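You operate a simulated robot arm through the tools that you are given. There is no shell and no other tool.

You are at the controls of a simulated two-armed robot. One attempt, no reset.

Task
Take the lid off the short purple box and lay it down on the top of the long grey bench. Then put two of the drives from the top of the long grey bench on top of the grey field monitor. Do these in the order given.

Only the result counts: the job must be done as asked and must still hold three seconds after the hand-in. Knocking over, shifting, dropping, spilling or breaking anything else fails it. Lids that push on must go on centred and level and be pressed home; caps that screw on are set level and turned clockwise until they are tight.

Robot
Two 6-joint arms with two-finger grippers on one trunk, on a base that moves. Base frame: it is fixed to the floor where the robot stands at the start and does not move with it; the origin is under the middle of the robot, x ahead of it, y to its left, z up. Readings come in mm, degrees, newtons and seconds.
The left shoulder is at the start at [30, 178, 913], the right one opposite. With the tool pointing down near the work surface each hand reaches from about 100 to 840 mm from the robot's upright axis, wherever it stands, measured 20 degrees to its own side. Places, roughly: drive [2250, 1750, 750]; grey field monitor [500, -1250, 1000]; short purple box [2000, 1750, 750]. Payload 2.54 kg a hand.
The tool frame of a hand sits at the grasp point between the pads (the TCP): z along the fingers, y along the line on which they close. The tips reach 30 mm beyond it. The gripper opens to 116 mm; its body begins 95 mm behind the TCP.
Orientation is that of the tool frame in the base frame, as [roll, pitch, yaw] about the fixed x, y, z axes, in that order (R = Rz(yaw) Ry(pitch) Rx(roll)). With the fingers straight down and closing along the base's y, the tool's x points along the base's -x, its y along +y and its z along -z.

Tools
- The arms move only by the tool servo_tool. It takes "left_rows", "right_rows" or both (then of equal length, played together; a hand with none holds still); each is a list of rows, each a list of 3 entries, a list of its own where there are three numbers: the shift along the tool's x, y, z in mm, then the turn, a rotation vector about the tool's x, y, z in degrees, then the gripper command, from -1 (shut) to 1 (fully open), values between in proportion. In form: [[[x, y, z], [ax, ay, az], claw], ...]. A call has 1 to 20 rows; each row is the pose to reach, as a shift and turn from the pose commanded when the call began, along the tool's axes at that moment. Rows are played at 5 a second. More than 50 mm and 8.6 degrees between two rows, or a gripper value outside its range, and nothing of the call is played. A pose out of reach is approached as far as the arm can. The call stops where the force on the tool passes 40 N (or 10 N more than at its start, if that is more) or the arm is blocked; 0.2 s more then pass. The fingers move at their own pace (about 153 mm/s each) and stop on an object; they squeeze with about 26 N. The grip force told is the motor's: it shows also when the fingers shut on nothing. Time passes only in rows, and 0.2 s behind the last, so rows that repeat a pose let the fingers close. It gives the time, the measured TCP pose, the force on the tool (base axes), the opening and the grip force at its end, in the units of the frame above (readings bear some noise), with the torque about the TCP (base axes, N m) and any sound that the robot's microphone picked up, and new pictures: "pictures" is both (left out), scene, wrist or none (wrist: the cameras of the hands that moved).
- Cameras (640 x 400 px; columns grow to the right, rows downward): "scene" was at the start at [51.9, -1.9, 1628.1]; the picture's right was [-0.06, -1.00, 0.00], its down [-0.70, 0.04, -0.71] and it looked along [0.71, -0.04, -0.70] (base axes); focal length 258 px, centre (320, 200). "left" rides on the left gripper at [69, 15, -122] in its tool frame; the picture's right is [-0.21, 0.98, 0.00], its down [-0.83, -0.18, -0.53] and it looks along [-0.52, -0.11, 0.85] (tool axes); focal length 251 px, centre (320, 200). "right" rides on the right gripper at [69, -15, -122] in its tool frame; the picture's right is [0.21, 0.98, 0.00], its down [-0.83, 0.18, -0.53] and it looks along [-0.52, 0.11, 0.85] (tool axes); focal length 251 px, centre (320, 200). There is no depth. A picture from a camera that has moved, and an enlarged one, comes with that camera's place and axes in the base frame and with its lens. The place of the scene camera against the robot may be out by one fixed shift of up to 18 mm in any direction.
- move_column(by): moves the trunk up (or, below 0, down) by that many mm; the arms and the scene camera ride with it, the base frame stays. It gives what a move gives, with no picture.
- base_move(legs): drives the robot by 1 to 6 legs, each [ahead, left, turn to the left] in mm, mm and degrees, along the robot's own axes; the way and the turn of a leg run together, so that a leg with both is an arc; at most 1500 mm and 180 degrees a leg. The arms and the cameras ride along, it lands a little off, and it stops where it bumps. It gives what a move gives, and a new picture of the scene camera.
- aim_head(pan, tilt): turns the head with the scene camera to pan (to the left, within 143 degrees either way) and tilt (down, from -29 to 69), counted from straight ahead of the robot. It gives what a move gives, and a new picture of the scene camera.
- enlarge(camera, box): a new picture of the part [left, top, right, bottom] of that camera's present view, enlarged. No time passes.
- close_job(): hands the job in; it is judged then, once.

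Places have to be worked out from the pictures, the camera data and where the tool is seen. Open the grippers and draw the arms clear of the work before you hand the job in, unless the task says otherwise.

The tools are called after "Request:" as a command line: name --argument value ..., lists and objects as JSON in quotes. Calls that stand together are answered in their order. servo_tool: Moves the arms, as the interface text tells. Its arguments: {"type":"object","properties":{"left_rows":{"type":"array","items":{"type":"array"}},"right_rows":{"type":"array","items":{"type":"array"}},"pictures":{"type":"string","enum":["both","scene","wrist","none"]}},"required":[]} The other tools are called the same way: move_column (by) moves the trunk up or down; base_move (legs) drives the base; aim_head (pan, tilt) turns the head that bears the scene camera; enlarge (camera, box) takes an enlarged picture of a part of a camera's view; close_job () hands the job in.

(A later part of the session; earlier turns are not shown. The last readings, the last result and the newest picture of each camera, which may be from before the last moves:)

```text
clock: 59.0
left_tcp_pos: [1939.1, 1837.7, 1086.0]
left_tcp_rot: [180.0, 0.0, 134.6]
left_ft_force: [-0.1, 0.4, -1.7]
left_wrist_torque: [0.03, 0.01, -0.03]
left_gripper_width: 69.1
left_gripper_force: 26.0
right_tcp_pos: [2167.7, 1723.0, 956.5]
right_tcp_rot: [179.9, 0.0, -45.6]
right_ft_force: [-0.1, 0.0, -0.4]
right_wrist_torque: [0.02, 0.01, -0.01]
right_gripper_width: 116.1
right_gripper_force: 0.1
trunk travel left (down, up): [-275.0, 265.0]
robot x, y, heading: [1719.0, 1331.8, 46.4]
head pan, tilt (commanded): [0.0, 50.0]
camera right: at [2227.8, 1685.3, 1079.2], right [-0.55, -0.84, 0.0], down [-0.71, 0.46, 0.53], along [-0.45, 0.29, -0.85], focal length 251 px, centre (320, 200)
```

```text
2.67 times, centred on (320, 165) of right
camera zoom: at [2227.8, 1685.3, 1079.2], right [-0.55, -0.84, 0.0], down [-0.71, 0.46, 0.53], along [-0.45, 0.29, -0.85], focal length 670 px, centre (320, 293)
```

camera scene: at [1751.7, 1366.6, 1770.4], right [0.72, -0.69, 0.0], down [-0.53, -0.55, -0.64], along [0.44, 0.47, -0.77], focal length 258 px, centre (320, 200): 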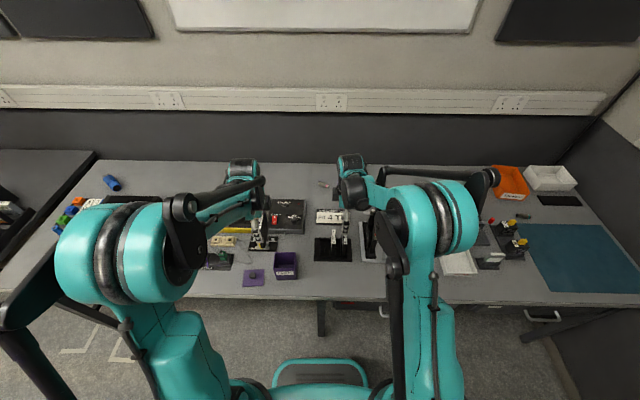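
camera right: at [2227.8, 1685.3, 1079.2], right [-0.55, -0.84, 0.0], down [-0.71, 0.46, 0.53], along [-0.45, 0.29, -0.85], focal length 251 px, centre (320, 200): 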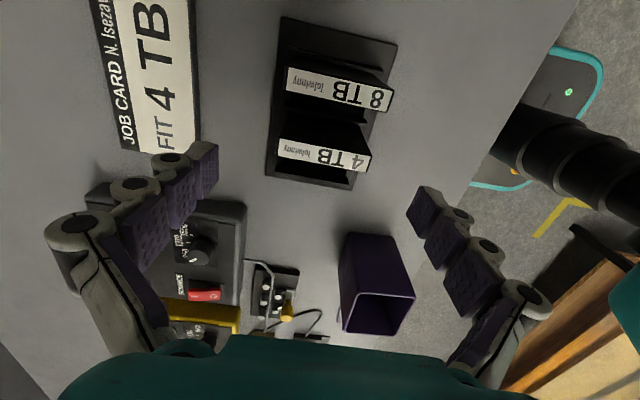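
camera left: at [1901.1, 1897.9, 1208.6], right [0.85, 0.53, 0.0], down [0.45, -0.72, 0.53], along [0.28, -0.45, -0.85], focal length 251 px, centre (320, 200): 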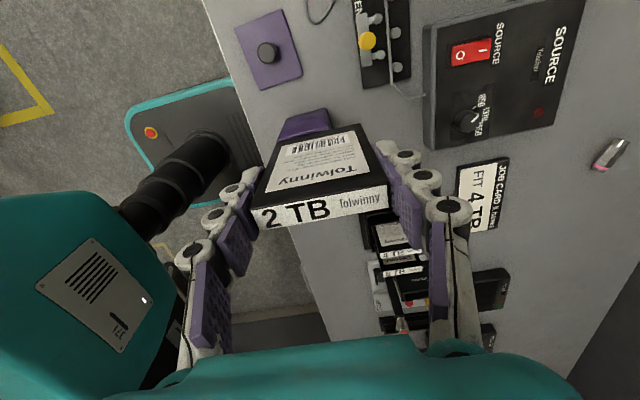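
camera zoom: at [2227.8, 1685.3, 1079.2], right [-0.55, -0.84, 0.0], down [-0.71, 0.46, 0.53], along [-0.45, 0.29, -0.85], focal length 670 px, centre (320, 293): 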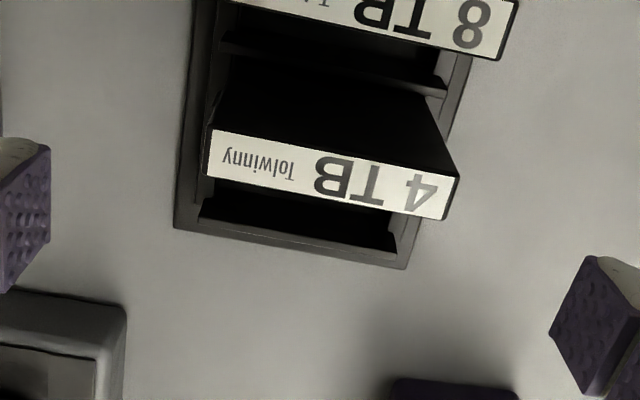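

Lateral centring is good; front-to-back the estimates differ by a few mm, so I shift 1.5 mm and check again at closing height with the fingers nearly touching.

Request:
servo_tool --right_rows '[[[0, 1, 20], [0, 0, 0], 1], [[0, 1.5, 40], [0, 0, 0], 1], [[0, 1.5, 57], [0, 0, 0], 1], [[0, 1.5, 68], [0, 0, 0], 1], [[0, 1.5, 68], [0, 0, 0], 0.5], [[0, 1.5, 68], [0, 0, 0], 0.4]]' --pictures "both"

Request:
enlarge --camera "right" --box '[180, 60, 460, 260]'

Request:
enlarge --camera "scene" --box '[290, 190, 380, 270]'

```text
clock: 60.4
left_tcp_pos: [1939.4, 1837.7, 1086.3]
left_tcp_rot: [-180.0, -0.1, 134.4]
left_ft_force: [0.7, 0.1, -1.5]
left_wrist_torque: [-0.01, 0.03, 0.04]
left_gripper_width: 69.0
left_gripper_force: 26.3
right_tcp_pos: [2166.9, 1722.4, 891.1]
right_tcp_rot: [180.0, 0.0, -45.5]
right_ft_force: [-0.5, 0.0, 0.1]
right_wrist_torque: [0.02, -0.02, 0.01]
right_gripper_width: 81.2
right_gripper_force: 0.1
trunk travel left (down, up): [-275.0, 265.0]
robot x, y, heading: [1716.2, 1331.2, 46.3]
head pan, tilt (commanded): [0.0, 50.0]
camera scene: at [1751.9, 1367.5, 1770.4], right [0.72, -0.69, 0.0], down [-0.53, -0.56, -0.64], along [0.44, 0.47, -0.77], focal length 258 px, centre (320, 200)
camera right: at [2227.1, 1683.6, 1012.7], right [-0.55, -0.84, 0.0], down [-0.71, 0.46, 0.53], along [-0.45, 0.29, -0.85], focal length 251 px, centre (320, 200)
```

scene: 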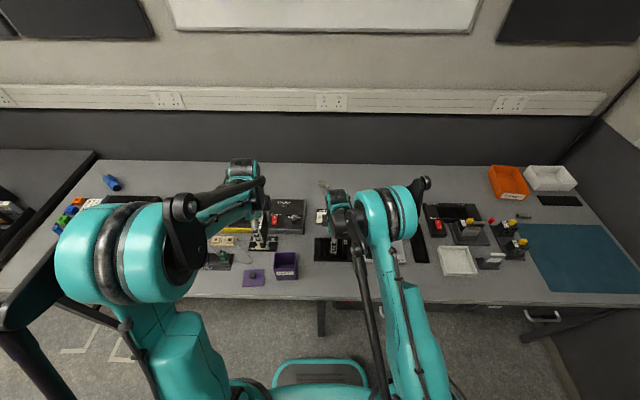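
right: 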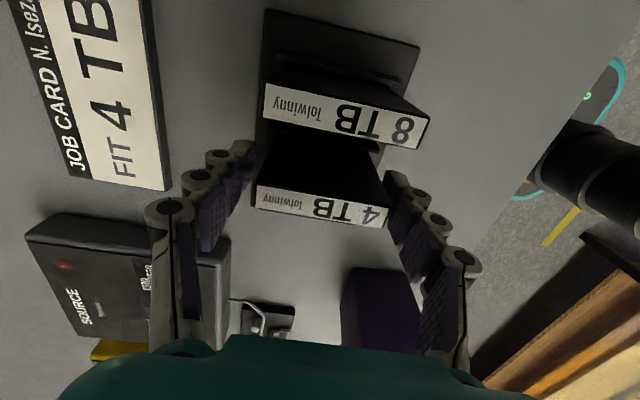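

```text
2.00 times, centred on (320, 160) of right
camera zoom: at [2227.1, 1683.6, 1012.7], right [-0.55, -0.84, 0.0], down [-0.71, 0.46, 0.53], along [-0.45, 0.29, -0.85], focal length 503 px, centre (320, 280)
```

zoom: 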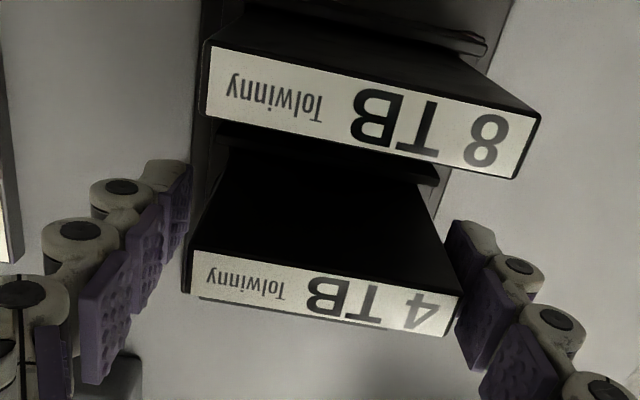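

```text
5.00 times, centred on (335, 230) of scene
camera zoom: at [1751.9, 1367.5, 1770.4], right [0.72, -0.69, 0.0], down [-0.53, -0.56, -0.64], along [0.44, 0.47, -0.77], focal length 1288 px, centre (245, 50)
```

zoom: 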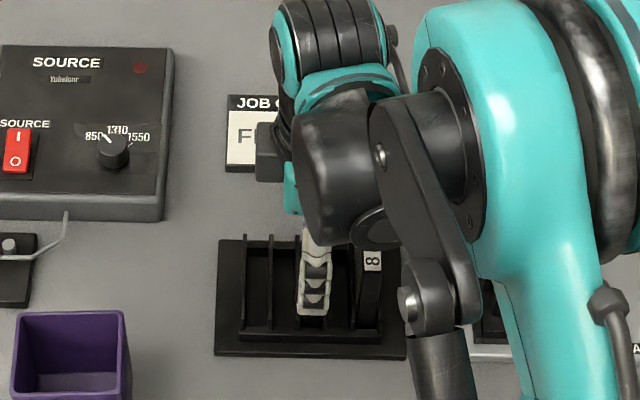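

The drive is about 1.3 mm nearer than the hand centre. I shift that and close the right grip.

Request:
servo_tool --right_rows '[[[0, 1.3, 1], [0, 0, 0], 0.35], [[0, 1.3, 1], [0, 0, 0], 0.25], [[0, 1.3, 1], [0, 0, 0], 0.1], [[0, 1.3, 1], [0, 0, 0], -1], [[0, 1.3, 1], [0, 0, 0], -1], [[0, 1.3, 1], [0, 0, 0], -1]]' --pictures "wrist"

```text
clock: 61.8
left_tcp_pos: [1940.3, 1838.0, 1086.0]
left_tcp_rot: [-179.9, -0.2, 134.5]
left_ft_force: [0.1, 0.5, -1.0]
left_wrist_torque: [0.0, 0.03, -0.02]
left_gripper_width: 69.1
left_gripper_force: 25.5
right_tcp_pos: [2166.6, 1722.4, 889.1]
right_tcp_rot: [-180.0, 0.0, -45.5]
right_ft_force: [1.2, 1.6, 4.7]
right_wrist_torque: [0.12, -0.11, 0.02]
right_gripper_width: 69.0
right_gripper_force: 26.5
trunk travel left (down, up): [-275.0, 265.0]
robot x, y, heading: [1718.9, 1329.5, 46.5]
head pan, tilt (commanded): [0.0, 50.0]
camera right: at [2225.6, 1682.9, 1011.5], right [-0.55, -0.84, 0.0], down [-0.71, 0.46, 0.53], along [-0.45, 0.29, -0.85], focal length 251 px, centre (320, 200)
```

right: 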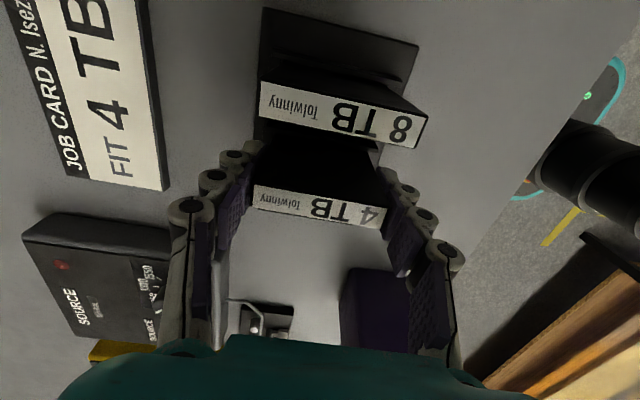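

The right hand holds the 4 TB drive (69.0 mm, 26 N). I lift it slowly straight up.

Request:
servo_tool --right_rows '[[[0, 0, -5], [0, 0, 0], -1], [[0, 0, -12], [0, 0, 0], -1], [[0, 0, -22], [0, 0, 0], -1], [[0, 0, -35], [0, 0, 0], -1], [[0, 0, -60], [0, 0, 0], -1], [[0, 0, -95], [0, 0, 0], -1], [[0, 0, -130], [0, 0, 0], -1], [[0, 0, -165], [0, 0, 0], -1], [[0, 0, -195], [0, 0, 0], -1]]' --pictures "both"

Request:
enlarge --camera "scene" --box '[230, 180, 390, 290]'

```text
clock: 63.8
left_tcp_pos: [1939.4, 1837.1, 1086.2]
left_tcp_rot: [-180.0, 0.0, 134.4]
left_ft_force: [0.7, -0.3, -1.5]
left_wrist_torque: [0.01, -0.01, 0.01]
left_gripper_width: 69.2
left_gripper_force: 26.3
right_tcp_pos: [2165.1, 1720.6, 1086.6]
right_tcp_rot: [180.0, 0.0, -45.6]
right_ft_force: [-0.4, 0.3, -0.6]
right_wrist_torque: [0.02, -0.02, -0.01]
right_gripper_width: 69.3
right_gripper_force: 26.2
trunk travel left (down, up): [-275.0, 265.0]
robot x, y, heading: [1721.6, 1326.0, 46.6]
head pan, tilt (commanded): [0.0, 50.0]
camera scene: at [1751.5, 1367.0, 1770.4], right [0.72, -0.69, 0.0], down [-0.53, -0.55, -0.64], along [0.44, 0.47, -0.77], focal length 258 px, centre (320, 200)
camera right: at [2224.6, 1682.6, 1207.7], right [-0.55, -0.84, 0.0], down [-0.71, 0.46, 0.53], along [-0.45, 0.29, -0.85], focal length 251 px, centre (320, 200)
```

scene: 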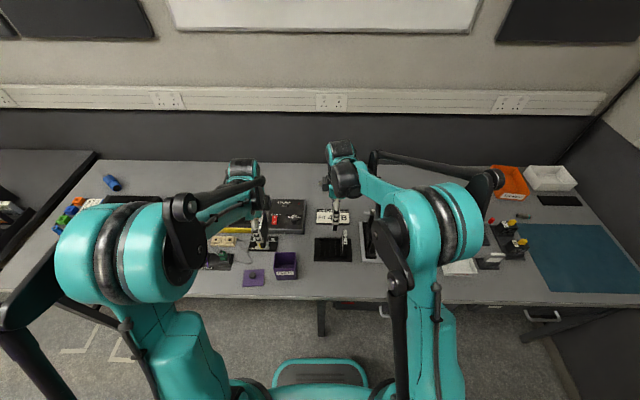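
right: 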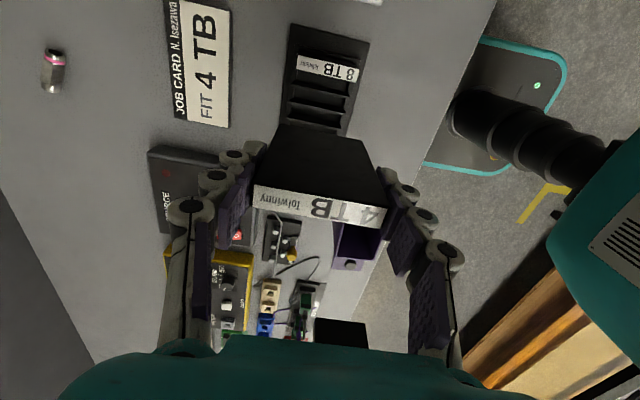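

```text
3.64 times, centred on (310, 235) of scene
camera zoom: at [1751.5, 1367.0, 1770.4], right [0.72, -0.69, 0.0], down [-0.53, -0.55, -0.64], along [0.44, 0.47, -0.77], focal length 936 px, centre (356, 73)
```

zoom: 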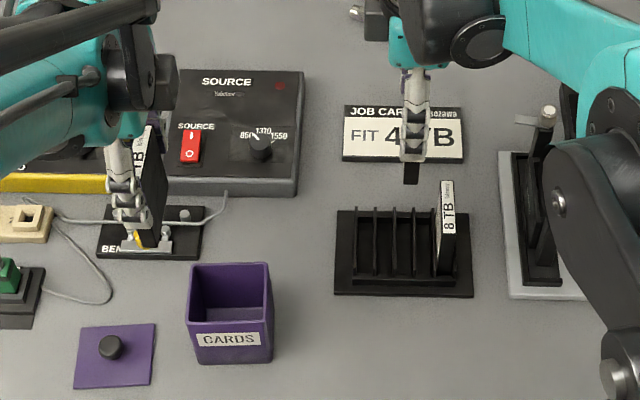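

Both drives are held and the stand with the 8 TB drive is undisturbed. I spread and draw the hands in a bit, then back away from the bench.

Request:
servo_tool --left_rows '[[[0, -20, 0], [0, 0, 0], -1], [[0, -40, 0], [0, 0, 0], -1], [[0, -60, 0], [0, 0, 0], -1], [[0, -80, 0], [0, 0, 0], -1], [[0, -90, 0], [0, 0, 0], -1]]' --right_rows '[[[28, 20, 0], [0, 0, 0], -1], [[56, 50, 0], [0, 0, 0], -1], [[84, 85, 0], [0, 0, 0], -1], [[110, 120, 0], [0, 0, 0], -1], [[130, 150, 0], [0, 0, 0], -1]]' --pictures "scene"

Request:
base_move --legs '[[-500, -150, 0]]'

```text
clock: 65.0
left_tcp_pos: [1875.1, 1772.9, 1089.0]
left_tcp_rot: [179.9, -0.1, 134.5]
left_ft_force: [-0.2, -0.3, -0.5]
left_wrist_torque: [0.02, -0.06, 0.0]
left_gripper_width: 69.4
left_gripper_force: 25.3
right_tcp_pos: [2149.2, 1523.3, 1083.4]
right_tcp_rot: [180.0, -0.1, -45.7]
right_ft_force: [-0.4, 0.1, -0.8]
right_wrist_torque: [0.02, -0.03, -0.01]
right_gripper_width: 69.1
right_gripper_force: 26.3
trunk travel left (down, up): [-275.0, 265.0]
robot x, y, heading: [1721.2, 1327.5, 46.2]
head pan, tilt (commanded): [0.0, 50.0]
camera scene: at [1751.2, 1365.7, 1770.4], right [0.72, -0.69, 0.0], down [-0.53, -0.55, -0.64], along [0.44, 0.47, -0.77], focal length 258 px, centre (320, 200)
```

scene: 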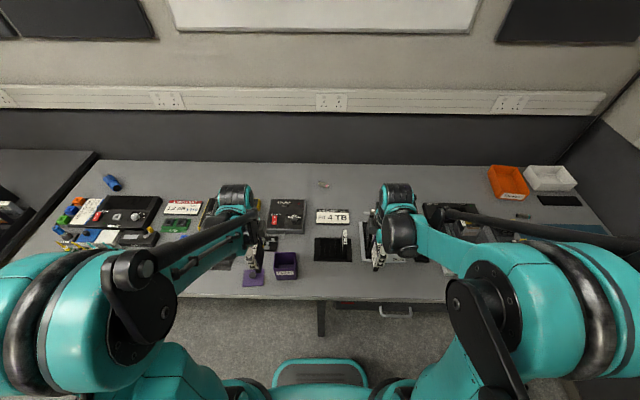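

```text
clock: 68.0
left_tcp_pos: [1638.5, 1311.4, 1088.1]
left_tcp_rot: [179.9, 0.0, 134.6]
left_ft_force: [-0.1, -1.3, -1.1]
left_wrist_torque: [0.0, 0.01, 0.01]
left_gripper_width: 69.2
left_gripper_force: 26.1
right_tcp_pos: [1911.4, 1063.5, 1083.4]
right_tcp_rot: [179.9, 0.1, -45.3]
right_ft_force: [-0.4, 0.7, -2.4]
right_wrist_torque: [0.06, 0.02, 0.02]
right_gripper_width: 69.4
right_gripper_force: 25.5
trunk travel left (down, up): [-275.0, 265.0]
robot x, y, heading: [1484.6, 866.1, 46.7]
head pan, tilt (commanded): [0.0, 50.0]
camera scene: at [1515.5, 903.7, 1770.4], right [0.73, -0.69, 0.0], down [-0.53, -0.56, -0.64], along [0.44, 0.47, -0.77], focal length 258 px, centre (320, 200)
```

scene: 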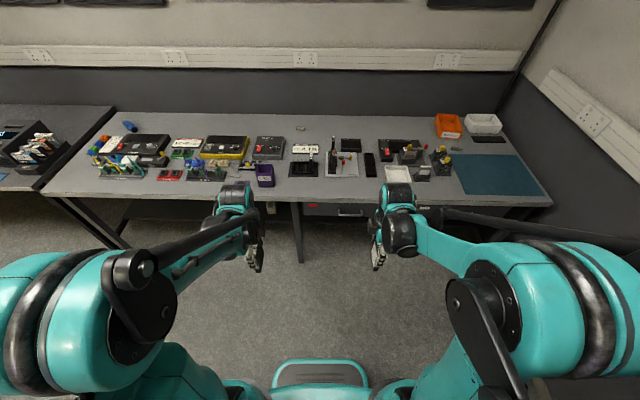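

All is steady. I drive back through the corridor, staying in its middle.

Request:
base_move --legs '[[-1450, 30, -1.5], [-150, 250, 0]]'

```text
clock: 77.0
left_tcp_pos: [314.0, 332.1, 1087.0]
left_tcp_rot: [179.9, 0.0, 133.9]
left_ft_force: [-0.9, 0.3, -0.7]
left_wrist_torque: [-0.03, -0.06, -0.01]
left_gripper_width: 69.1
left_gripper_force: 26.6
right_tcp_pos: [584.3, 81.1, 1083.9]
right_tcp_rot: [-179.9, -0.1, -46.2]
right_ft_force: [-0.6, 0.6, -1.5]
right_wrist_torque: [-0.01, -0.05, -0.03]
right_gripper_width: 69.3
right_gripper_force: 25.9
trunk travel left (down, up): [-275.0, 265.0]
robot x, y, heading: [153.5, -111.0, 45.7]
head pan, tilt (commanded): [0.0, 50.0]
camera scene: at [184.7, -72.7, 1770.4], right [0.72, -0.7, 0.0], down [-0.53, -0.55, -0.64], along [0.45, 0.46, -0.77], focal length 258 px, centre (320, 200)
```

scene: 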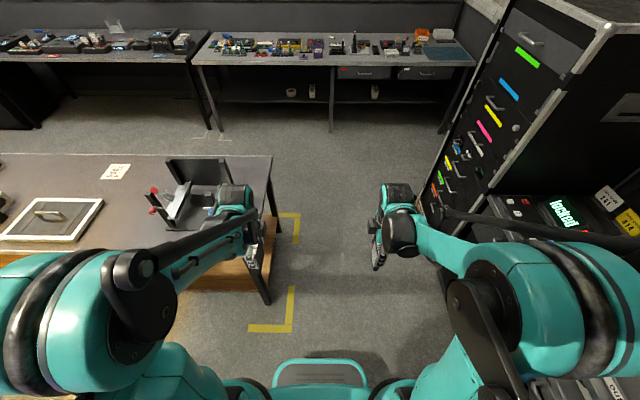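

At (153,−111), clear of the table. I turn right to face the monitor bench (heading −45°).

Request:
base_move --legs '[[0, 0, -90.7]]'

Request:
aim_head --pan -15 --tilt 35

```text
clock: 81.2
left_tcp_pos: [596.7, -266.1, 1087.8]
left_tcp_rot: [-180.0, -0.1, 44.5]
left_ft_force: [1.0, 0.6, -2.1]
left_wrist_torque: [0.02, -0.01, 0.0]
left_gripper_width: 69.1
left_gripper_force: 26.1
right_tcp_pos: [348.3, -539.1, 1084.1]
right_tcp_rot: [-179.9, -0.1, -135.5]
right_ft_force: [0.4, -0.6, -2.0]
right_wrist_torque: [0.02, -0.02, 0.02]
right_gripper_width: 69.4
right_gripper_force: 25.9
trunk travel left (down, up): [-275.0, 265.0]
robot x, y, heading: [153.0, -111.1, -43.6]
head pan, tilt (commanded): [0.0, 50.0]
camera scene: at [187.1, -139.8, 1770.4], right [-0.69, -0.73, 0.0], down [-0.56, 0.53, -0.64], along [0.47, -0.44, -0.77], focal length 258 px, centre (320, 200)
```

scene: 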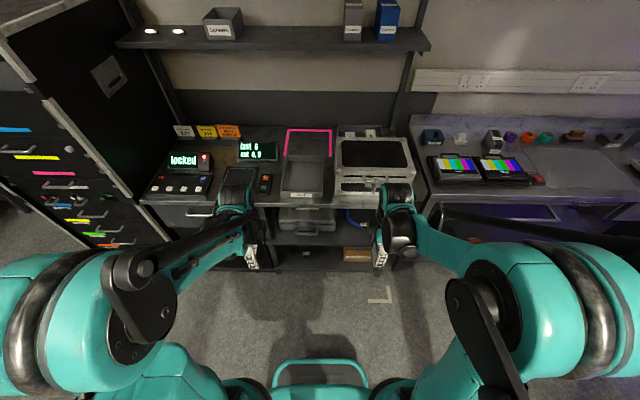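

```text
clock: 81.9
left_tcp_pos: [596.1, -266.9, 1087.8]
left_tcp_rot: [-180.0, -0.1, 44.6]
left_ft_force: [-0.3, -0.7, -1.5]
left_wrist_torque: [0.02, 0.02, 0.0]
left_gripper_width: 69.2
left_gripper_force: 25.6
right_tcp_pos: [349.0, -539.5, 1083.6]
right_tcp_rot: [179.9, -0.1, -135.5]
right_ft_force: [0.0, -1.1, -1.3]
right_wrist_torque: [0.02, 0.0, 0.02]
right_gripper_width: 69.2
right_gripper_force: 25.6
trunk travel left (down, up): [-275.0, 265.0]
robot x, y, heading: [154.0, -109.3, -43.4]
head pan, tilt (commanded): [-15.0, 35.0]
camera scene: at [177.4, -161.7, 1792.0], right [-0.85, -0.52, 0.0], down [-0.3, 0.49, -0.82], along [0.43, -0.7, -0.57], focal length 258 px, centre (320, 200)
```

scene: 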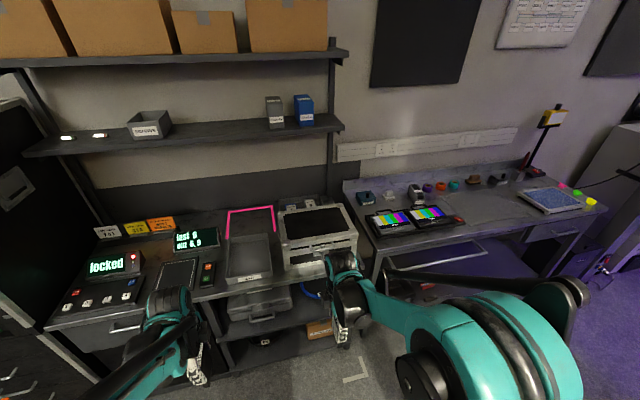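

The grey monitor lies near (415,−1290) if its top is at z≈900. I slide right along the bench and correct the heading, staying well off the bench.

Request:
base_move --legs '[[0, -640, -1.5]]'

Request:
aim_head --pan 0 --tilt 40

Request:
enlarge --camera "scene" --box '[200, 80, 440, 230]'

```text
clock: 85.6
left_tcp_pos: [128.6, -753.0, 1087.5]
left_tcp_rot: [180.0, -0.1, 42.8]
left_ft_force: [-0.3, 0.4, -0.6]
left_wrist_torque: [0.01, 0.0, 0.0]
left_gripper_width: 69.3
left_gripper_force: 26.0
right_tcp_pos: [-127.6, -1018.4, 1083.2]
right_tcp_rot: [180.0, 0.0, -137.2]
right_ft_force: [-0.1, -0.3, -1.5]
right_wrist_torque: [0.01, -0.03, 0.0]
right_gripper_width: 69.3
right_gripper_force: 26.3
trunk travel left (down, up): [-275.0, 265.0]
robot x, y, heading: [-306.6, -578.4, -45.5]
head pan, tilt (commanded): [-15.0, 35.0]
camera scene: at [-287.0, -635.4, 1792.1], right [-0.87, -0.5, 0.0], down [-0.28, 0.5, -0.82], along [0.41, -0.71, -0.57], focal length 258 px, centre (320, 200)
```

scene: 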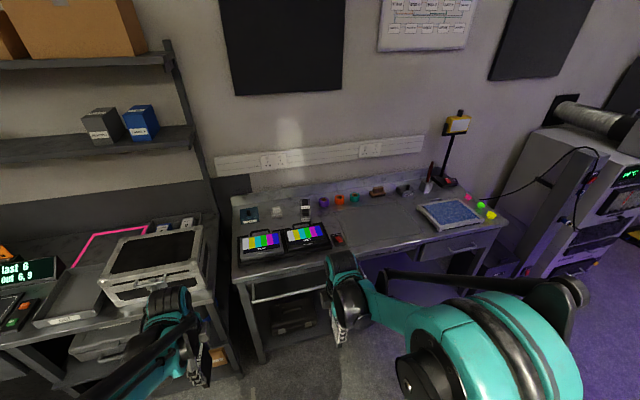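

```text
clock: 86.4
left_tcp_pos: [131.0, -752.9, 1086.6]
left_tcp_rot: [180.0, -0.1, 42.8]
left_ft_force: [-0.1, 0.2, -1.9]
left_wrist_torque: [-0.01, 0.01, 0.04]
left_gripper_width: 69.2
left_gripper_force: 26.1
right_tcp_pos: [-126.2, -1018.1, 1083.6]
right_tcp_rot: [-179.9, 0.1, -137.3]
right_ft_force: [0.7, -0.7, -1.6]
right_wrist_torque: [0.01, -0.03, -0.02]
right_gripper_width: 69.1
right_gripper_force: 25.5
trunk travel left (down, up): [-275.0, 265.0]
robot x, y, heading: [-312.7, -584.6, -45.2]
head pan, tilt (commanded): [0.0, 40.0]
camera scene: at [-270.3, -618.8, 1784.5], right [-0.71, -0.7, 0.0], down [-0.45, 0.46, -0.77], along [0.54, -0.54, -0.64], focal length 258 px, centre (320, 200)
```

scene: 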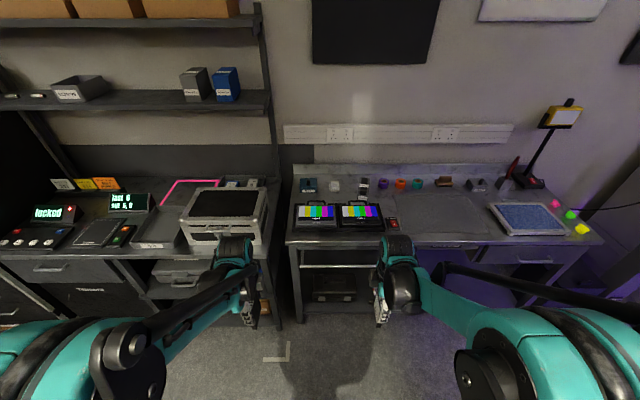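

```text
2.67 times, centred on (320, 155) of scene
camera zoom: at [-270.3, -618.8, 1784.5], right [-0.71, -0.7, 0.0], down [-0.45, 0.46, -0.77], along [0.54, -0.54, -0.64], focal length 687 px, centre (320, 320)
```

zoom: 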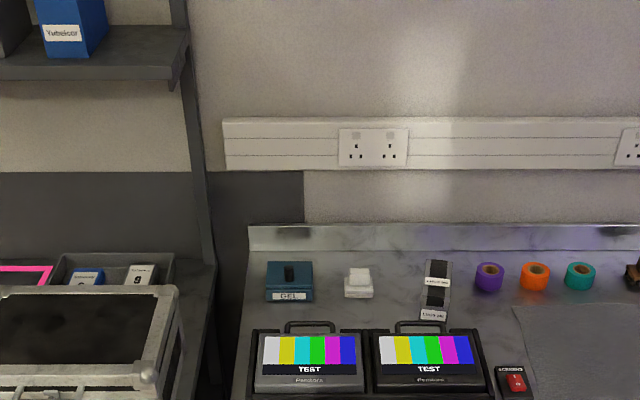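

The monitor's top centre is at about t≈−610, n≈1151 (45° axes), top z≈918; bench edge n≈1018. I draw the left hand in toward the middle (away from the flight case) and drive ahead, hands well above the bench.

Request:
servo_tool --left_rows '[[[-20, 0, -15], [0, 0, 0], -1], [[-40, 0, -30], [0, 0, 0], -1], [[-60, 0, -45], [0, 0, 0], -1]]' --right_rows '[[[0, 0, -15], [0, 0, 0], -1], [[0, 0, -30], [0, 0, 0], -1], [[0, 0, -45], [0, 0, 0], -1]]' --pictures "none"

Request:
base_move --legs '[[300, 0, 0]]'

Request:
enlarge --camera "scene" --box '[220, 140, 460, 290]'

```text
clock: 87.2
left_tcp_pos: [84.6, -793.4, 1133.2]
left_tcp_rot: [179.9, -0.1, 42.7]
left_ft_force: [-0.3, 0.4, -1.0]
left_wrist_torque: [0.02, 0.01, 0.01]
left_gripper_width: 69.2
left_gripper_force: 25.9
right_tcp_pos: [-128.6, -1016.3, 1129.8]
right_tcp_rot: [-179.9, 0.1, -137.2]
right_ft_force: [-0.1, -0.2, -1.6]
right_wrist_torque: [-0.02, 0.0, 0.01]
right_gripper_width: 69.0
right_gripper_force: 25.9
trunk travel left (down, up): [-275.0, 265.0]
robot x, y, heading: [-311.9, -580.4, -45.4]
head pan, tilt (commanded): [0.0, 40.0]
```

```text
clock: 89.2
left_tcp_pos: [297.3, -1008.0, 1133.3]
left_tcp_rot: [-180.0, -0.1, 42.8]
left_ft_force: [-0.3, -0.2, -1.9]
left_wrist_torque: [-0.01, 0.02, -0.02]
left_gripper_width: 69.2
left_gripper_force: 26.2
right_tcp_pos: [86.0, -1232.2, 1128.7]
right_tcp_rot: [180.0, 0.0, -137.4]
right_ft_force: [0.0, 0.5, -1.0]
right_wrist_torque: [0.03, 0.06, 0.03]
right_gripper_width: 69.3
right_gripper_force: 26.3
trunk travel left (down, up): [-275.0, 265.0]
robot x, y, heading: [-97.7, -798.0, -45.2]
head pan, tilt (commanded): [0.0, 40.0]
camera scene: at [-57.6, -833.6, 1784.5], right [-0.71, -0.7, 0.0], down [-0.45, 0.46, -0.77], along [0.54, -0.54, -0.64], focal length 258 px, centre (320, 200)
```

scene: 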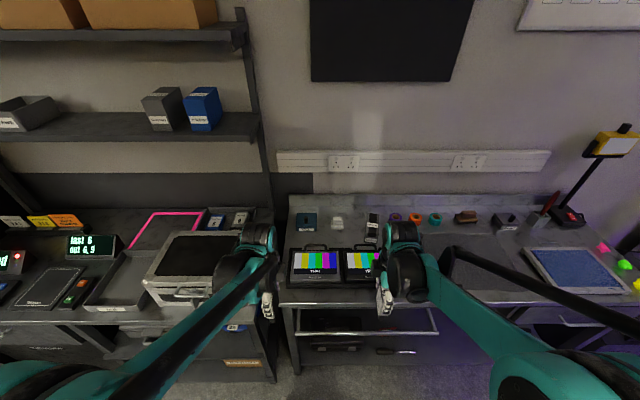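

```text
2.67 times, centred on (340, 215) of scene
camera zoom: at [-57.6, -833.6, 1784.5], right [-0.71, -0.7, 0.0], down [-0.45, 0.46, -0.77], along [0.54, -0.54, -0.64], focal length 687 px, centre (267, 160)
```

zoom: 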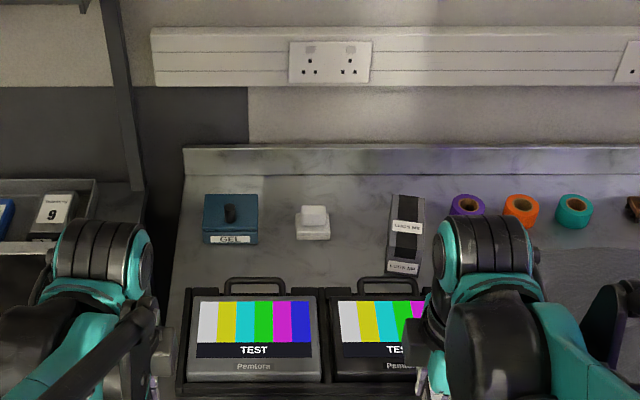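

I drive 100 mm nearer and look at the monitor through the left wrist camera.

Request:
base_move --legs '[[100, 20, 0]]'

Request:
servo_tool --left_rows '[[[20, 20, 0], [0, 0, 0], -1], [[40, 40, 0], [0, 0, 0], -1], [[50, 60, 0], [0, 0, 0], -1], [[50, 60, 0], [0, 0, 0], -1]]' --right_rows '[[[20, 0, 0], [0, 0, 0], -1], [[40, 0, 0], [0, 0, 0], -1], [[60, 0, 0], [0, 0, 0], -1], [[60, 0, 0], [0, 0, 0], -1]]' --pictures "both"

Request:
enlarge --camera "scene" --box '[220, 190, 420, 320]'

```text
clock: 90.4
left_tcp_pos: [380.4, -1062.9, 1132.8]
left_tcp_rot: [179.9, -0.1, 42.8]
left_ft_force: [0.6, 0.8, -1.6]
left_wrist_torque: [-0.03, 0.04, 0.02]
left_gripper_width: 69.3
left_gripper_force: 26.2
right_tcp_pos: [168.6, -1287.3, 1129.8]
right_tcp_rot: [179.8, -0.1, -137.3]
right_ft_force: [0.7, -0.8, -1.1]
right_wrist_torque: [0.03, 0.01, -0.01]
right_gripper_width: 69.1
right_gripper_force: 26.0
trunk travel left (down, up): [-275.0, 265.0]
robot x, y, heading: [-15.5, -848.2, -45.0]
head pan, tilt (commanded): [0.0, 40.0]
camera scene: at [26.0, -889.2, 1784.5], right [-0.71, -0.7, 0.0], down [-0.45, 0.46, -0.77], along [0.54, -0.54, -0.64], focal length 258 px, centre (320, 200)
```

scene: 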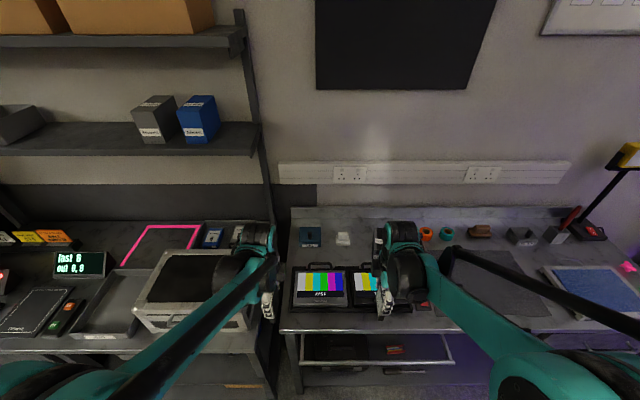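

```text
clock: 91.4
left_tcp_pos: [459.2, -1071.1, 1131.6]
left_tcp_rot: [179.9, 0.1, 42.8]
left_ft_force: [-1.3, 0.0, -1.0]
left_wrist_torque: [0.02, -0.02, -0.01]
left_gripper_width: 69.2
left_gripper_force: 26.6
right_tcp_pos: [124.4, -1327.5, 1130.0]
right_tcp_rot: [180.0, 0.0, -137.2]
right_ft_force: [-0.3, 0.4, -1.6]
right_wrist_torque: [0.02, -0.02, -0.01]
right_gripper_width: 69.1
right_gripper_force: 25.8
trunk travel left (down, up): [-275.0, 265.0]
robot x, y, heading: [-14.6, -851.9, -45.3]
head pan, tilt (commanded): [0.0, 40.0]
camera scene: at [24.8, -887.7, 1784.6], right [-0.71, -0.7, 0.0], down [-0.45, 0.46, -0.77], along [0.54, -0.54, -0.64], focal length 258 px, centre (320, 200)
camera right: at [84.3, -1385.3, 1251.8], right [-0.82, 0.57, 0.0], down [0.48, 0.69, 0.53], along [0.3, 0.44, -0.85], focal length 251 px, centre (320, 200)
camera left: at [519.3, -1036.0, 1254.7], right [0.51, -0.86, 0.0], down [-0.73, -0.43, 0.53], along [-0.46, -0.27, -0.85], focal length 251 px, centre (320, 200)
```

scene: 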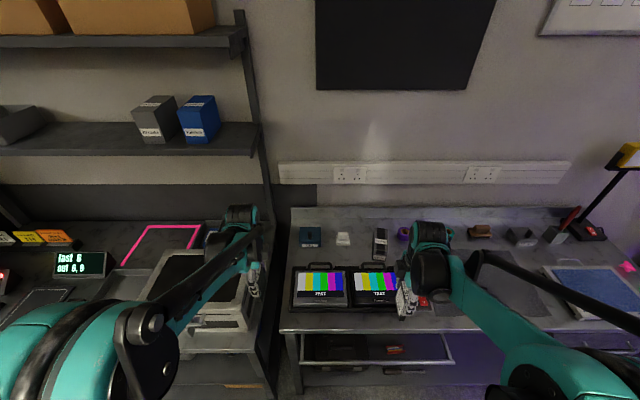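
right: 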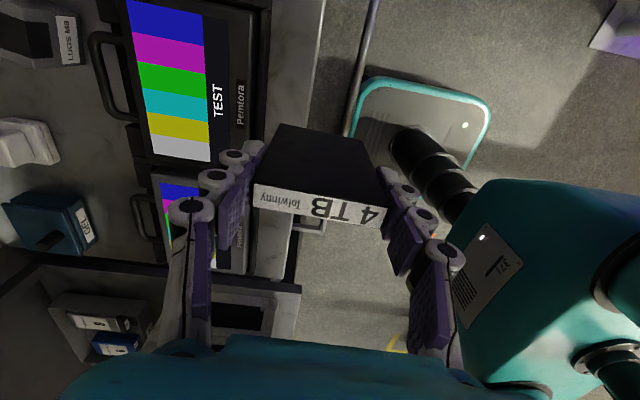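
left: 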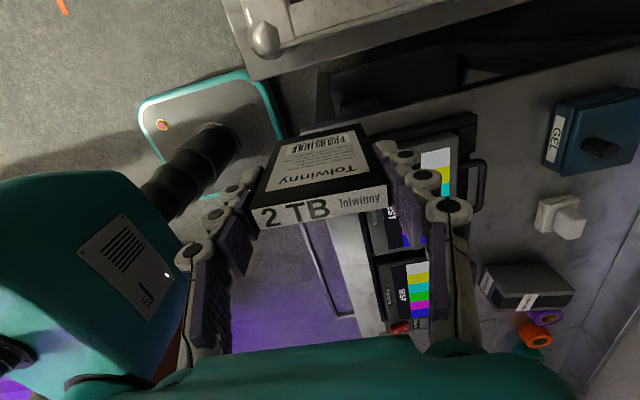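

```text
3.08 times, centred on (320, 255) of scene
camera zoom: at [24.8, -887.7, 1784.6], right [-0.71, -0.7, 0.0], down [-0.45, 0.46, -0.77], along [0.54, -0.54, -0.64], focal length 792 px, centre (320, 31)
```

zoom: 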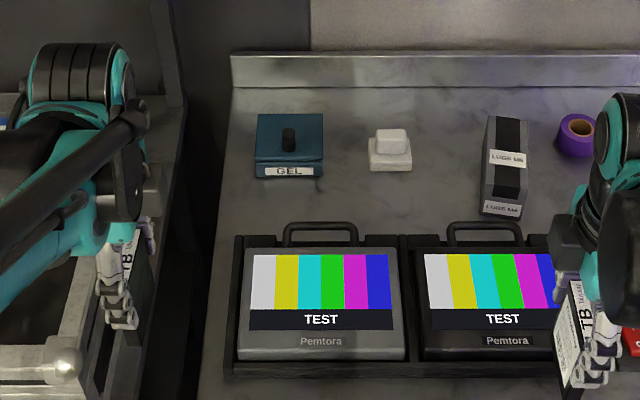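

Triangulating from two scene views, the monitor's top is flat at z≈913, spanning about t −515…−710 and n 1107…1243. I bring the left hand closer above its left part (still 130 mm above) to refine with its wrist camera.

Request:
servo_tool --left_rows '[[[-16, 24, 0], [0, 0, -0.5], -1], [[-32, 48, 0], [0, 0, -1], -1], [[-48, 72, 0], [0, 0, -1.6], -1], [[-63, 95, 0], [0, 0, -2.2], -1], [[-63, 95, 0], [0, 0, -2.2], -1]]' --pictures "both"

Request:
enlarge --camera "left" --box '[160, 60, 560, 310]'

Request:
enlarge --camera "right" --box '[0, 0, 320, 200]'

```text
clock: 92.6
left_tcp_pos: [476.9, -1184.7, 1131.9]
left_tcp_rot: [179.9, 0.1, 45.0]
left_ft_force: [-0.1, -0.3, -0.5]
left_wrist_torque: [-0.01, 0.01, 0.02]
left_gripper_width: 69.2
left_gripper_force: 25.5
right_tcp_pos: [124.6, -1326.6, 1130.4]
right_tcp_rot: [179.9, 0.0, -137.2]
right_ft_force: [-0.5, 1.1, -1.5]
right_wrist_torque: [0.0, -0.02, 0.02]
right_gripper_width: 69.2
right_gripper_force: 25.9
trunk travel left (down, up): [-275.0, 265.0]
robot x, y, heading: [-16.8, -854.6, -45.3]
head pan, tilt (commanded): [0.0, 40.0]
camera scene: at [24.5, -887.5, 1784.6], right [-0.71, -0.7, 0.0], down [-0.45, 0.46, -0.77], along [0.54, -0.54, -0.64], focal length 258 px, centre (320, 200)
camera left: at [535.0, -1146.6, 1254.8], right [0.54, -0.84, 0.0], down [-0.71, -0.46, 0.53], along [-0.45, -0.29, -0.85], focal length 251 px, centre (320, 200)
```

scene: 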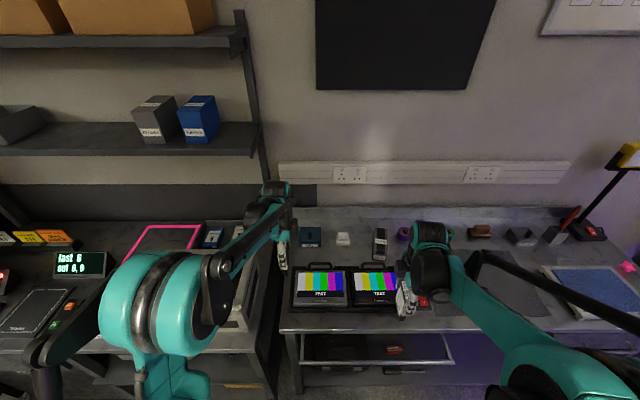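
left: 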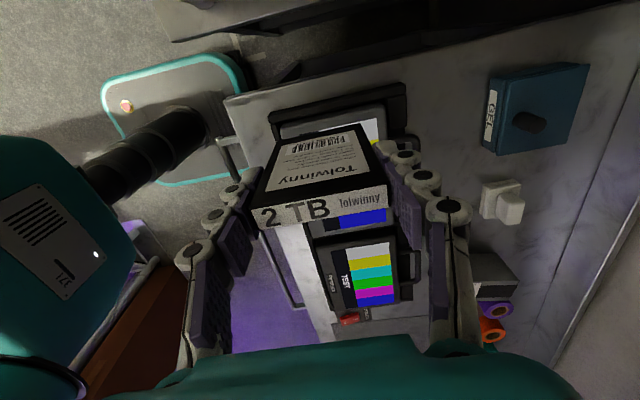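

```text
1.60 times, centred on (360, 185) of left
camera zoom: at [535.0, -1146.6, 1254.8], right [0.54, -0.84, 0.0], down [-0.71, -0.46, 0.53], along [-0.45, -0.29, -0.85], focal length 402 px, centre (256, 224)
```

zoom: 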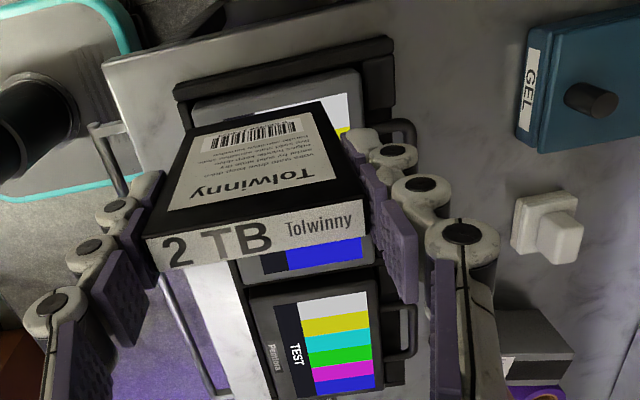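

```text
2.00 times, centred on (160, 100) of right
camera zoom: at [84.2, -1385.0, 1251.9], right [-0.82, 0.57, 0.0], down [0.48, 0.69, 0.53], along [0.3, 0.44, -0.85], focal length 503 px, centre (640, 400)
```

zoom: 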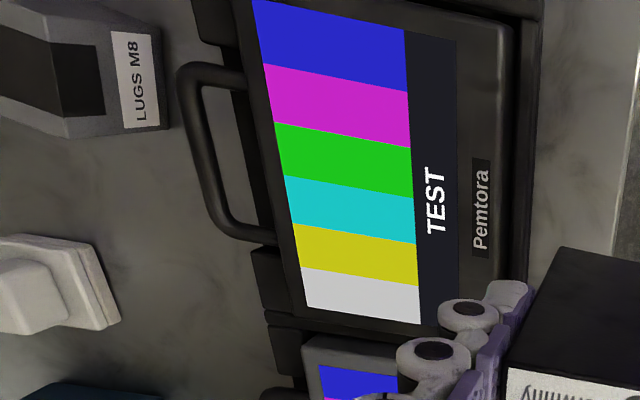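

Wrist-camera refinement: monitor left edge t≈−516, n 1119…1257, so centre ≈(−613, 1188). I move the left hand to t≈−567, n≈1186 and lower the drive to a little above the surface.

Request:
servo_tool --left_rows '[[[-22, 4, 10], [0, 0, 0], -1], [[-45, 8, 25], [0, 0, 0], -1], [[-67, 11, 45], [0, 0, 0], -1], [[-67, 11, 75], [0, 0, 0], -1], [[-67, 11, 100], [0, 0, 0], -1], [[-67, 11, 115], [0, 0, 0], -1], [[-67, 11, 115], [0, 0, 0], -1]]' --pictures "both"

Request:
enlarge --camera "scene" --box '[240, 220, 420, 330]'

Request:
enlarge --camera "right" --box '[0, 100, 320, 300]'

```text
clock: 94.2
left_tcp_pos: [437.4, -1239.9, 1018.4]
left_tcp_rot: [179.9, -0.1, 45.0]
left_ft_force: [-0.9, -1.0, -1.1]
left_wrist_torque: [0.0, -0.02, 0.03]
left_gripper_width: 69.0
left_gripper_force: 26.5
right_tcp_pos: [125.5, -1328.3, 1130.3]
right_tcp_rot: [179.9, -0.1, -137.2]
right_ft_force: [0.0, 0.6, -0.2]
right_wrist_torque: [0.0, 0.01, -0.02]
right_gripper_width: 69.0
right_gripper_force: 25.7
trunk travel left (down, up): [-275.0, 265.0]
robot x, y, heading: [-15.7, -854.5, -45.2]
head pan, tilt (commanded): [0.0, 40.0]
camera scene: at [24.7, -888.5, 1784.6], right [-0.71, -0.7, 0.0], down [-0.45, 0.46, -0.77], along [0.54, -0.54, -0.64], focal length 258 px, centre (320, 200)
camera left: at [496.0, -1202.0, 1140.7], right [0.54, -0.84, 0.0], down [-0.71, -0.46, 0.53], along [-0.45, -0.29, -0.85], focal length 251 px, centre (320, 200)
```

scene: 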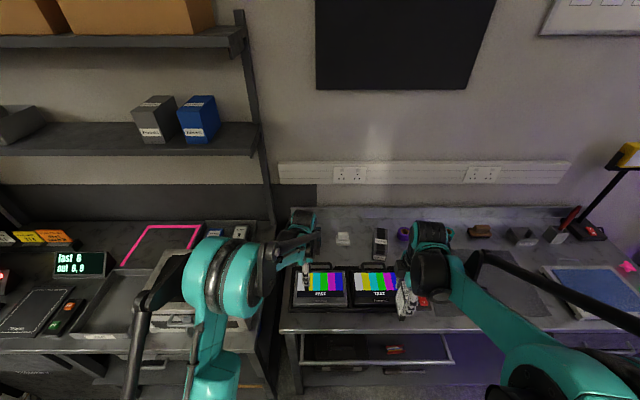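
left: 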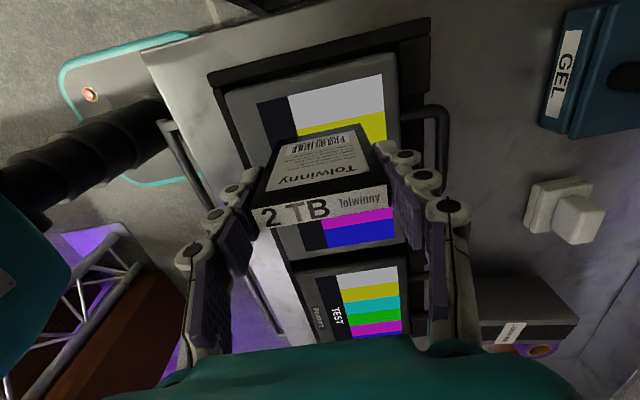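

```text
3.56 times, centred on (330, 275) of scene
camera zoom: at [24.7, -888.5, 1784.6], right [-0.71, -0.7, 0.0], down [-0.45, 0.46, -0.77], along [0.54, -0.54, -0.64], focal length 916 px, centre (284, -67)
```

zoom: 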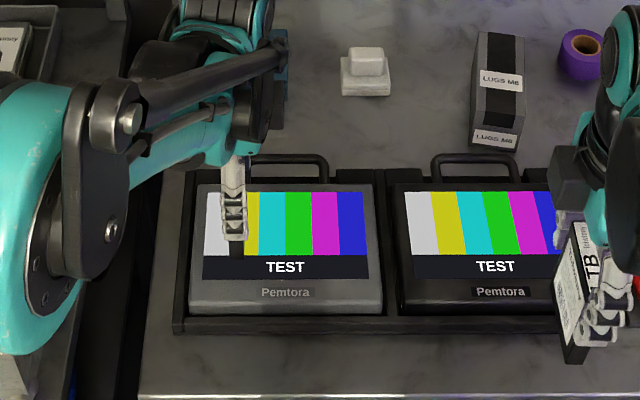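

```text
2.00 times, centred on (160, 200) of right
camera zoom: at [84.3, -1385.7, 1251.6], right [-0.82, 0.57, 0.0], down [0.48, 0.69, 0.53], along [0.3, 0.44, -0.85], focal length 503 px, centre (640, 200)
```

zoom: 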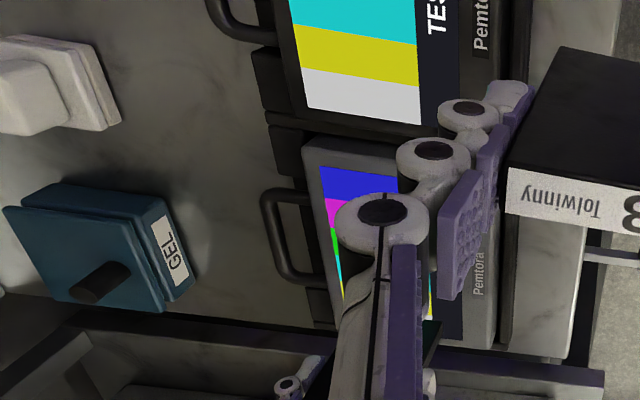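

The left drive is above the screen's left half. I shift 8 mm deeper so it stands fully on the screen, and lower in small steps watching the force.

Request:
servo_tool --left_rows '[[[0, 4, 3], [0, 0, 0], -1], [[0, 8, 6], [0, 0, 0], -1], [[0, 8, 10], [0, 0, 0], -1], [[0, 8, 13], [0, 0, 0], -1]]' --pictures "wrist"

Request:
servo_tool --left_rows '[[[0, 0, 1.5], [0, 0, 0], -1], [[0, 0, 3], [0, 0, 0], -1], [[0, 0, 4.5], [0, 0, 0], -1]]' --pictures "none"

```text
clock: 95.2
left_tcp_pos: [443.3, -1246.5, 1005.0]
left_tcp_rot: [-180.0, -0.1, 45.0]
left_ft_force: [-0.7, 0.2, -1.5]
left_wrist_torque: [0.03, -0.03, 0.01]
left_gripper_width: 69.3
left_gripper_force: 26.0
right_tcp_pos: [125.6, -1328.1, 1129.5]
right_tcp_rot: [-180.0, 0.1, -137.2]
right_ft_force: [-0.3, -0.2, -2.4]
right_wrist_torque: [0.01, -0.02, 0.03]
right_gripper_width: 69.2
right_gripper_force: 25.6
trunk travel left (down, up): [-275.0, 265.0]
robot x, y, heading: [-14.9, -853.4, -45.3]
head pan, tilt (commanded): [0.0, 40.0]
camera left: at [501.7, -1207.6, 1127.5], right [0.54, -0.84, 0.0], down [-0.71, -0.46, 0.53], along [-0.45, -0.29, -0.85], focal length 251 px, centre (320, 200)
```

left: 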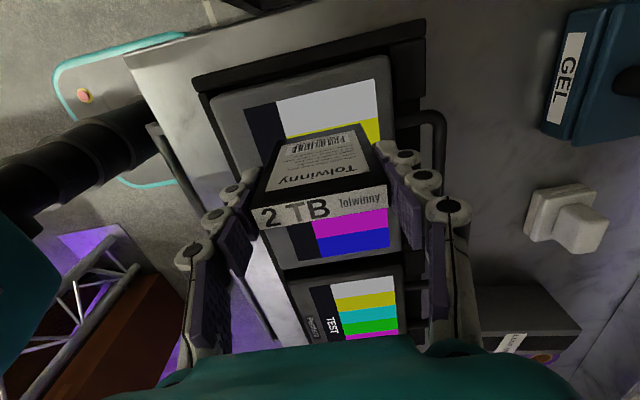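

```text
clock: 96.0
left_tcp_pos: [442.8, -1245.8, 1000.0]
left_tcp_rot: [180.0, -0.1, 45.0]
left_ft_force: [-0.9, 0.6, -0.5]
left_wrist_torque: [0.0, 0.0, -0.01]
left_gripper_width: 69.0
left_gripper_force: 25.8
right_tcp_pos: [125.2, -1328.5, 1128.9]
right_tcp_rot: [179.9, 0.0, -137.2]
right_ft_force: [-0.5, -0.7, -2.0]
right_wrist_torque: [-0.02, -0.01, 0.0]
right_gripper_width: 69.1
right_gripper_force: 26.0
trunk travel left (down, up): [-275.0, 265.0]
robot x, y, heading: [-11.6, -852.9, -45.3]
head pan, tilt (commanded): [0.0, 40.0]
```

No contact yet at z=1000. I continue in 1.5 mm steps.

Request:
servo_tool --left_rows '[[[0, 0, 1.5], [0, 0, 0], -1], [[0, 0, 3], [0, 0, 0], -1], [[0, 0, 4.5], [0, 0, 0], -1]]' --pictures "none"

Request:
servo_tool --left_rows '[[[0, 0, 1.5], [0, 0, 0], -1], [[0, 0, 3], [0, 0, 0], -1]]' --pictures "scene"

Request:
enlarge --camera "scene" --box '[270, 230, 400, 320]'

```text
clock: 96.8
left_tcp_pos: [441.7, -1245.7, 996.8]
left_tcp_rot: [180.0, 0.0, 45.0]
left_ft_force: [3.5, -4.3, 21.6]
left_wrist_torque: [-0.16, -0.21, 0.0]
left_gripper_width: 69.7
left_gripper_force: 25.9
right_tcp_pos: [124.3, -1326.3, 1130.2]
right_tcp_rot: [-179.9, 0.0, -137.3]
right_ft_force: [-0.8, -0.5, -1.4]
right_wrist_torque: [-0.03, -0.01, -0.02]
right_gripper_width: 69.2
right_gripper_force: 25.8
trunk travel left (down, up): [-275.0, 265.0]
robot x, y, heading: [-15.3, -851.7, -45.2]
head pan, tilt (commanded): [0.0, 40.0]
```

```text
clock: 97.4
left_tcp_pos: [441.4, -1244.4, 993.7]
left_tcp_rot: [179.9, -0.1, 45.0]
left_ft_force: [1.9, -3.6, 21.9]
left_wrist_torque: [-0.06, -0.11, -0.02]
left_gripper_width: 69.6
left_gripper_force: 25.8
right_tcp_pos: [122.9, -1327.7, 1130.5]
right_tcp_rot: [-179.9, 0.0, -137.2]
right_ft_force: [0.2, -0.5, -1.1]
right_wrist_torque: [0.0, 0.04, 0.0]
right_gripper_width: 69.3
right_gripper_force: 26.1
trunk travel left (down, up): [-275.0, 265.0]
robot x, y, heading: [-16.5, -852.9, -45.2]
head pan, tilt (commanded): [0.0, 40.0]
camera scene: at [23.2, -887.4, 1784.6], right [-0.71, -0.7, 0.0], down [-0.45, 0.46, -0.77], along [0.54, -0.54, -0.64], focal length 258 px, centre (320, 200)
```

scene: 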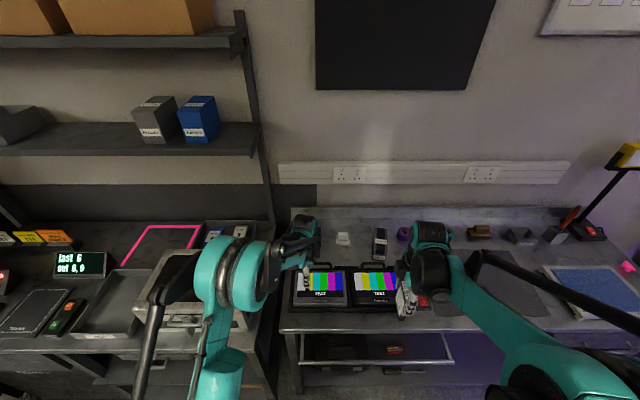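

```text
4.44 times, centred on (335, 275) of scene
camera zoom: at [23.2, -887.4, 1784.6], right [-0.71, -0.7, 0.0], down [-0.45, 0.46, -0.77], along [0.54, -0.54, -0.64], focal length 1144 px, centre (253, -133)
```

zoom: 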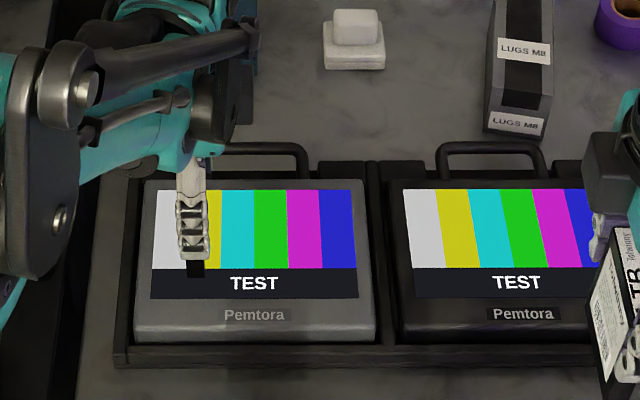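

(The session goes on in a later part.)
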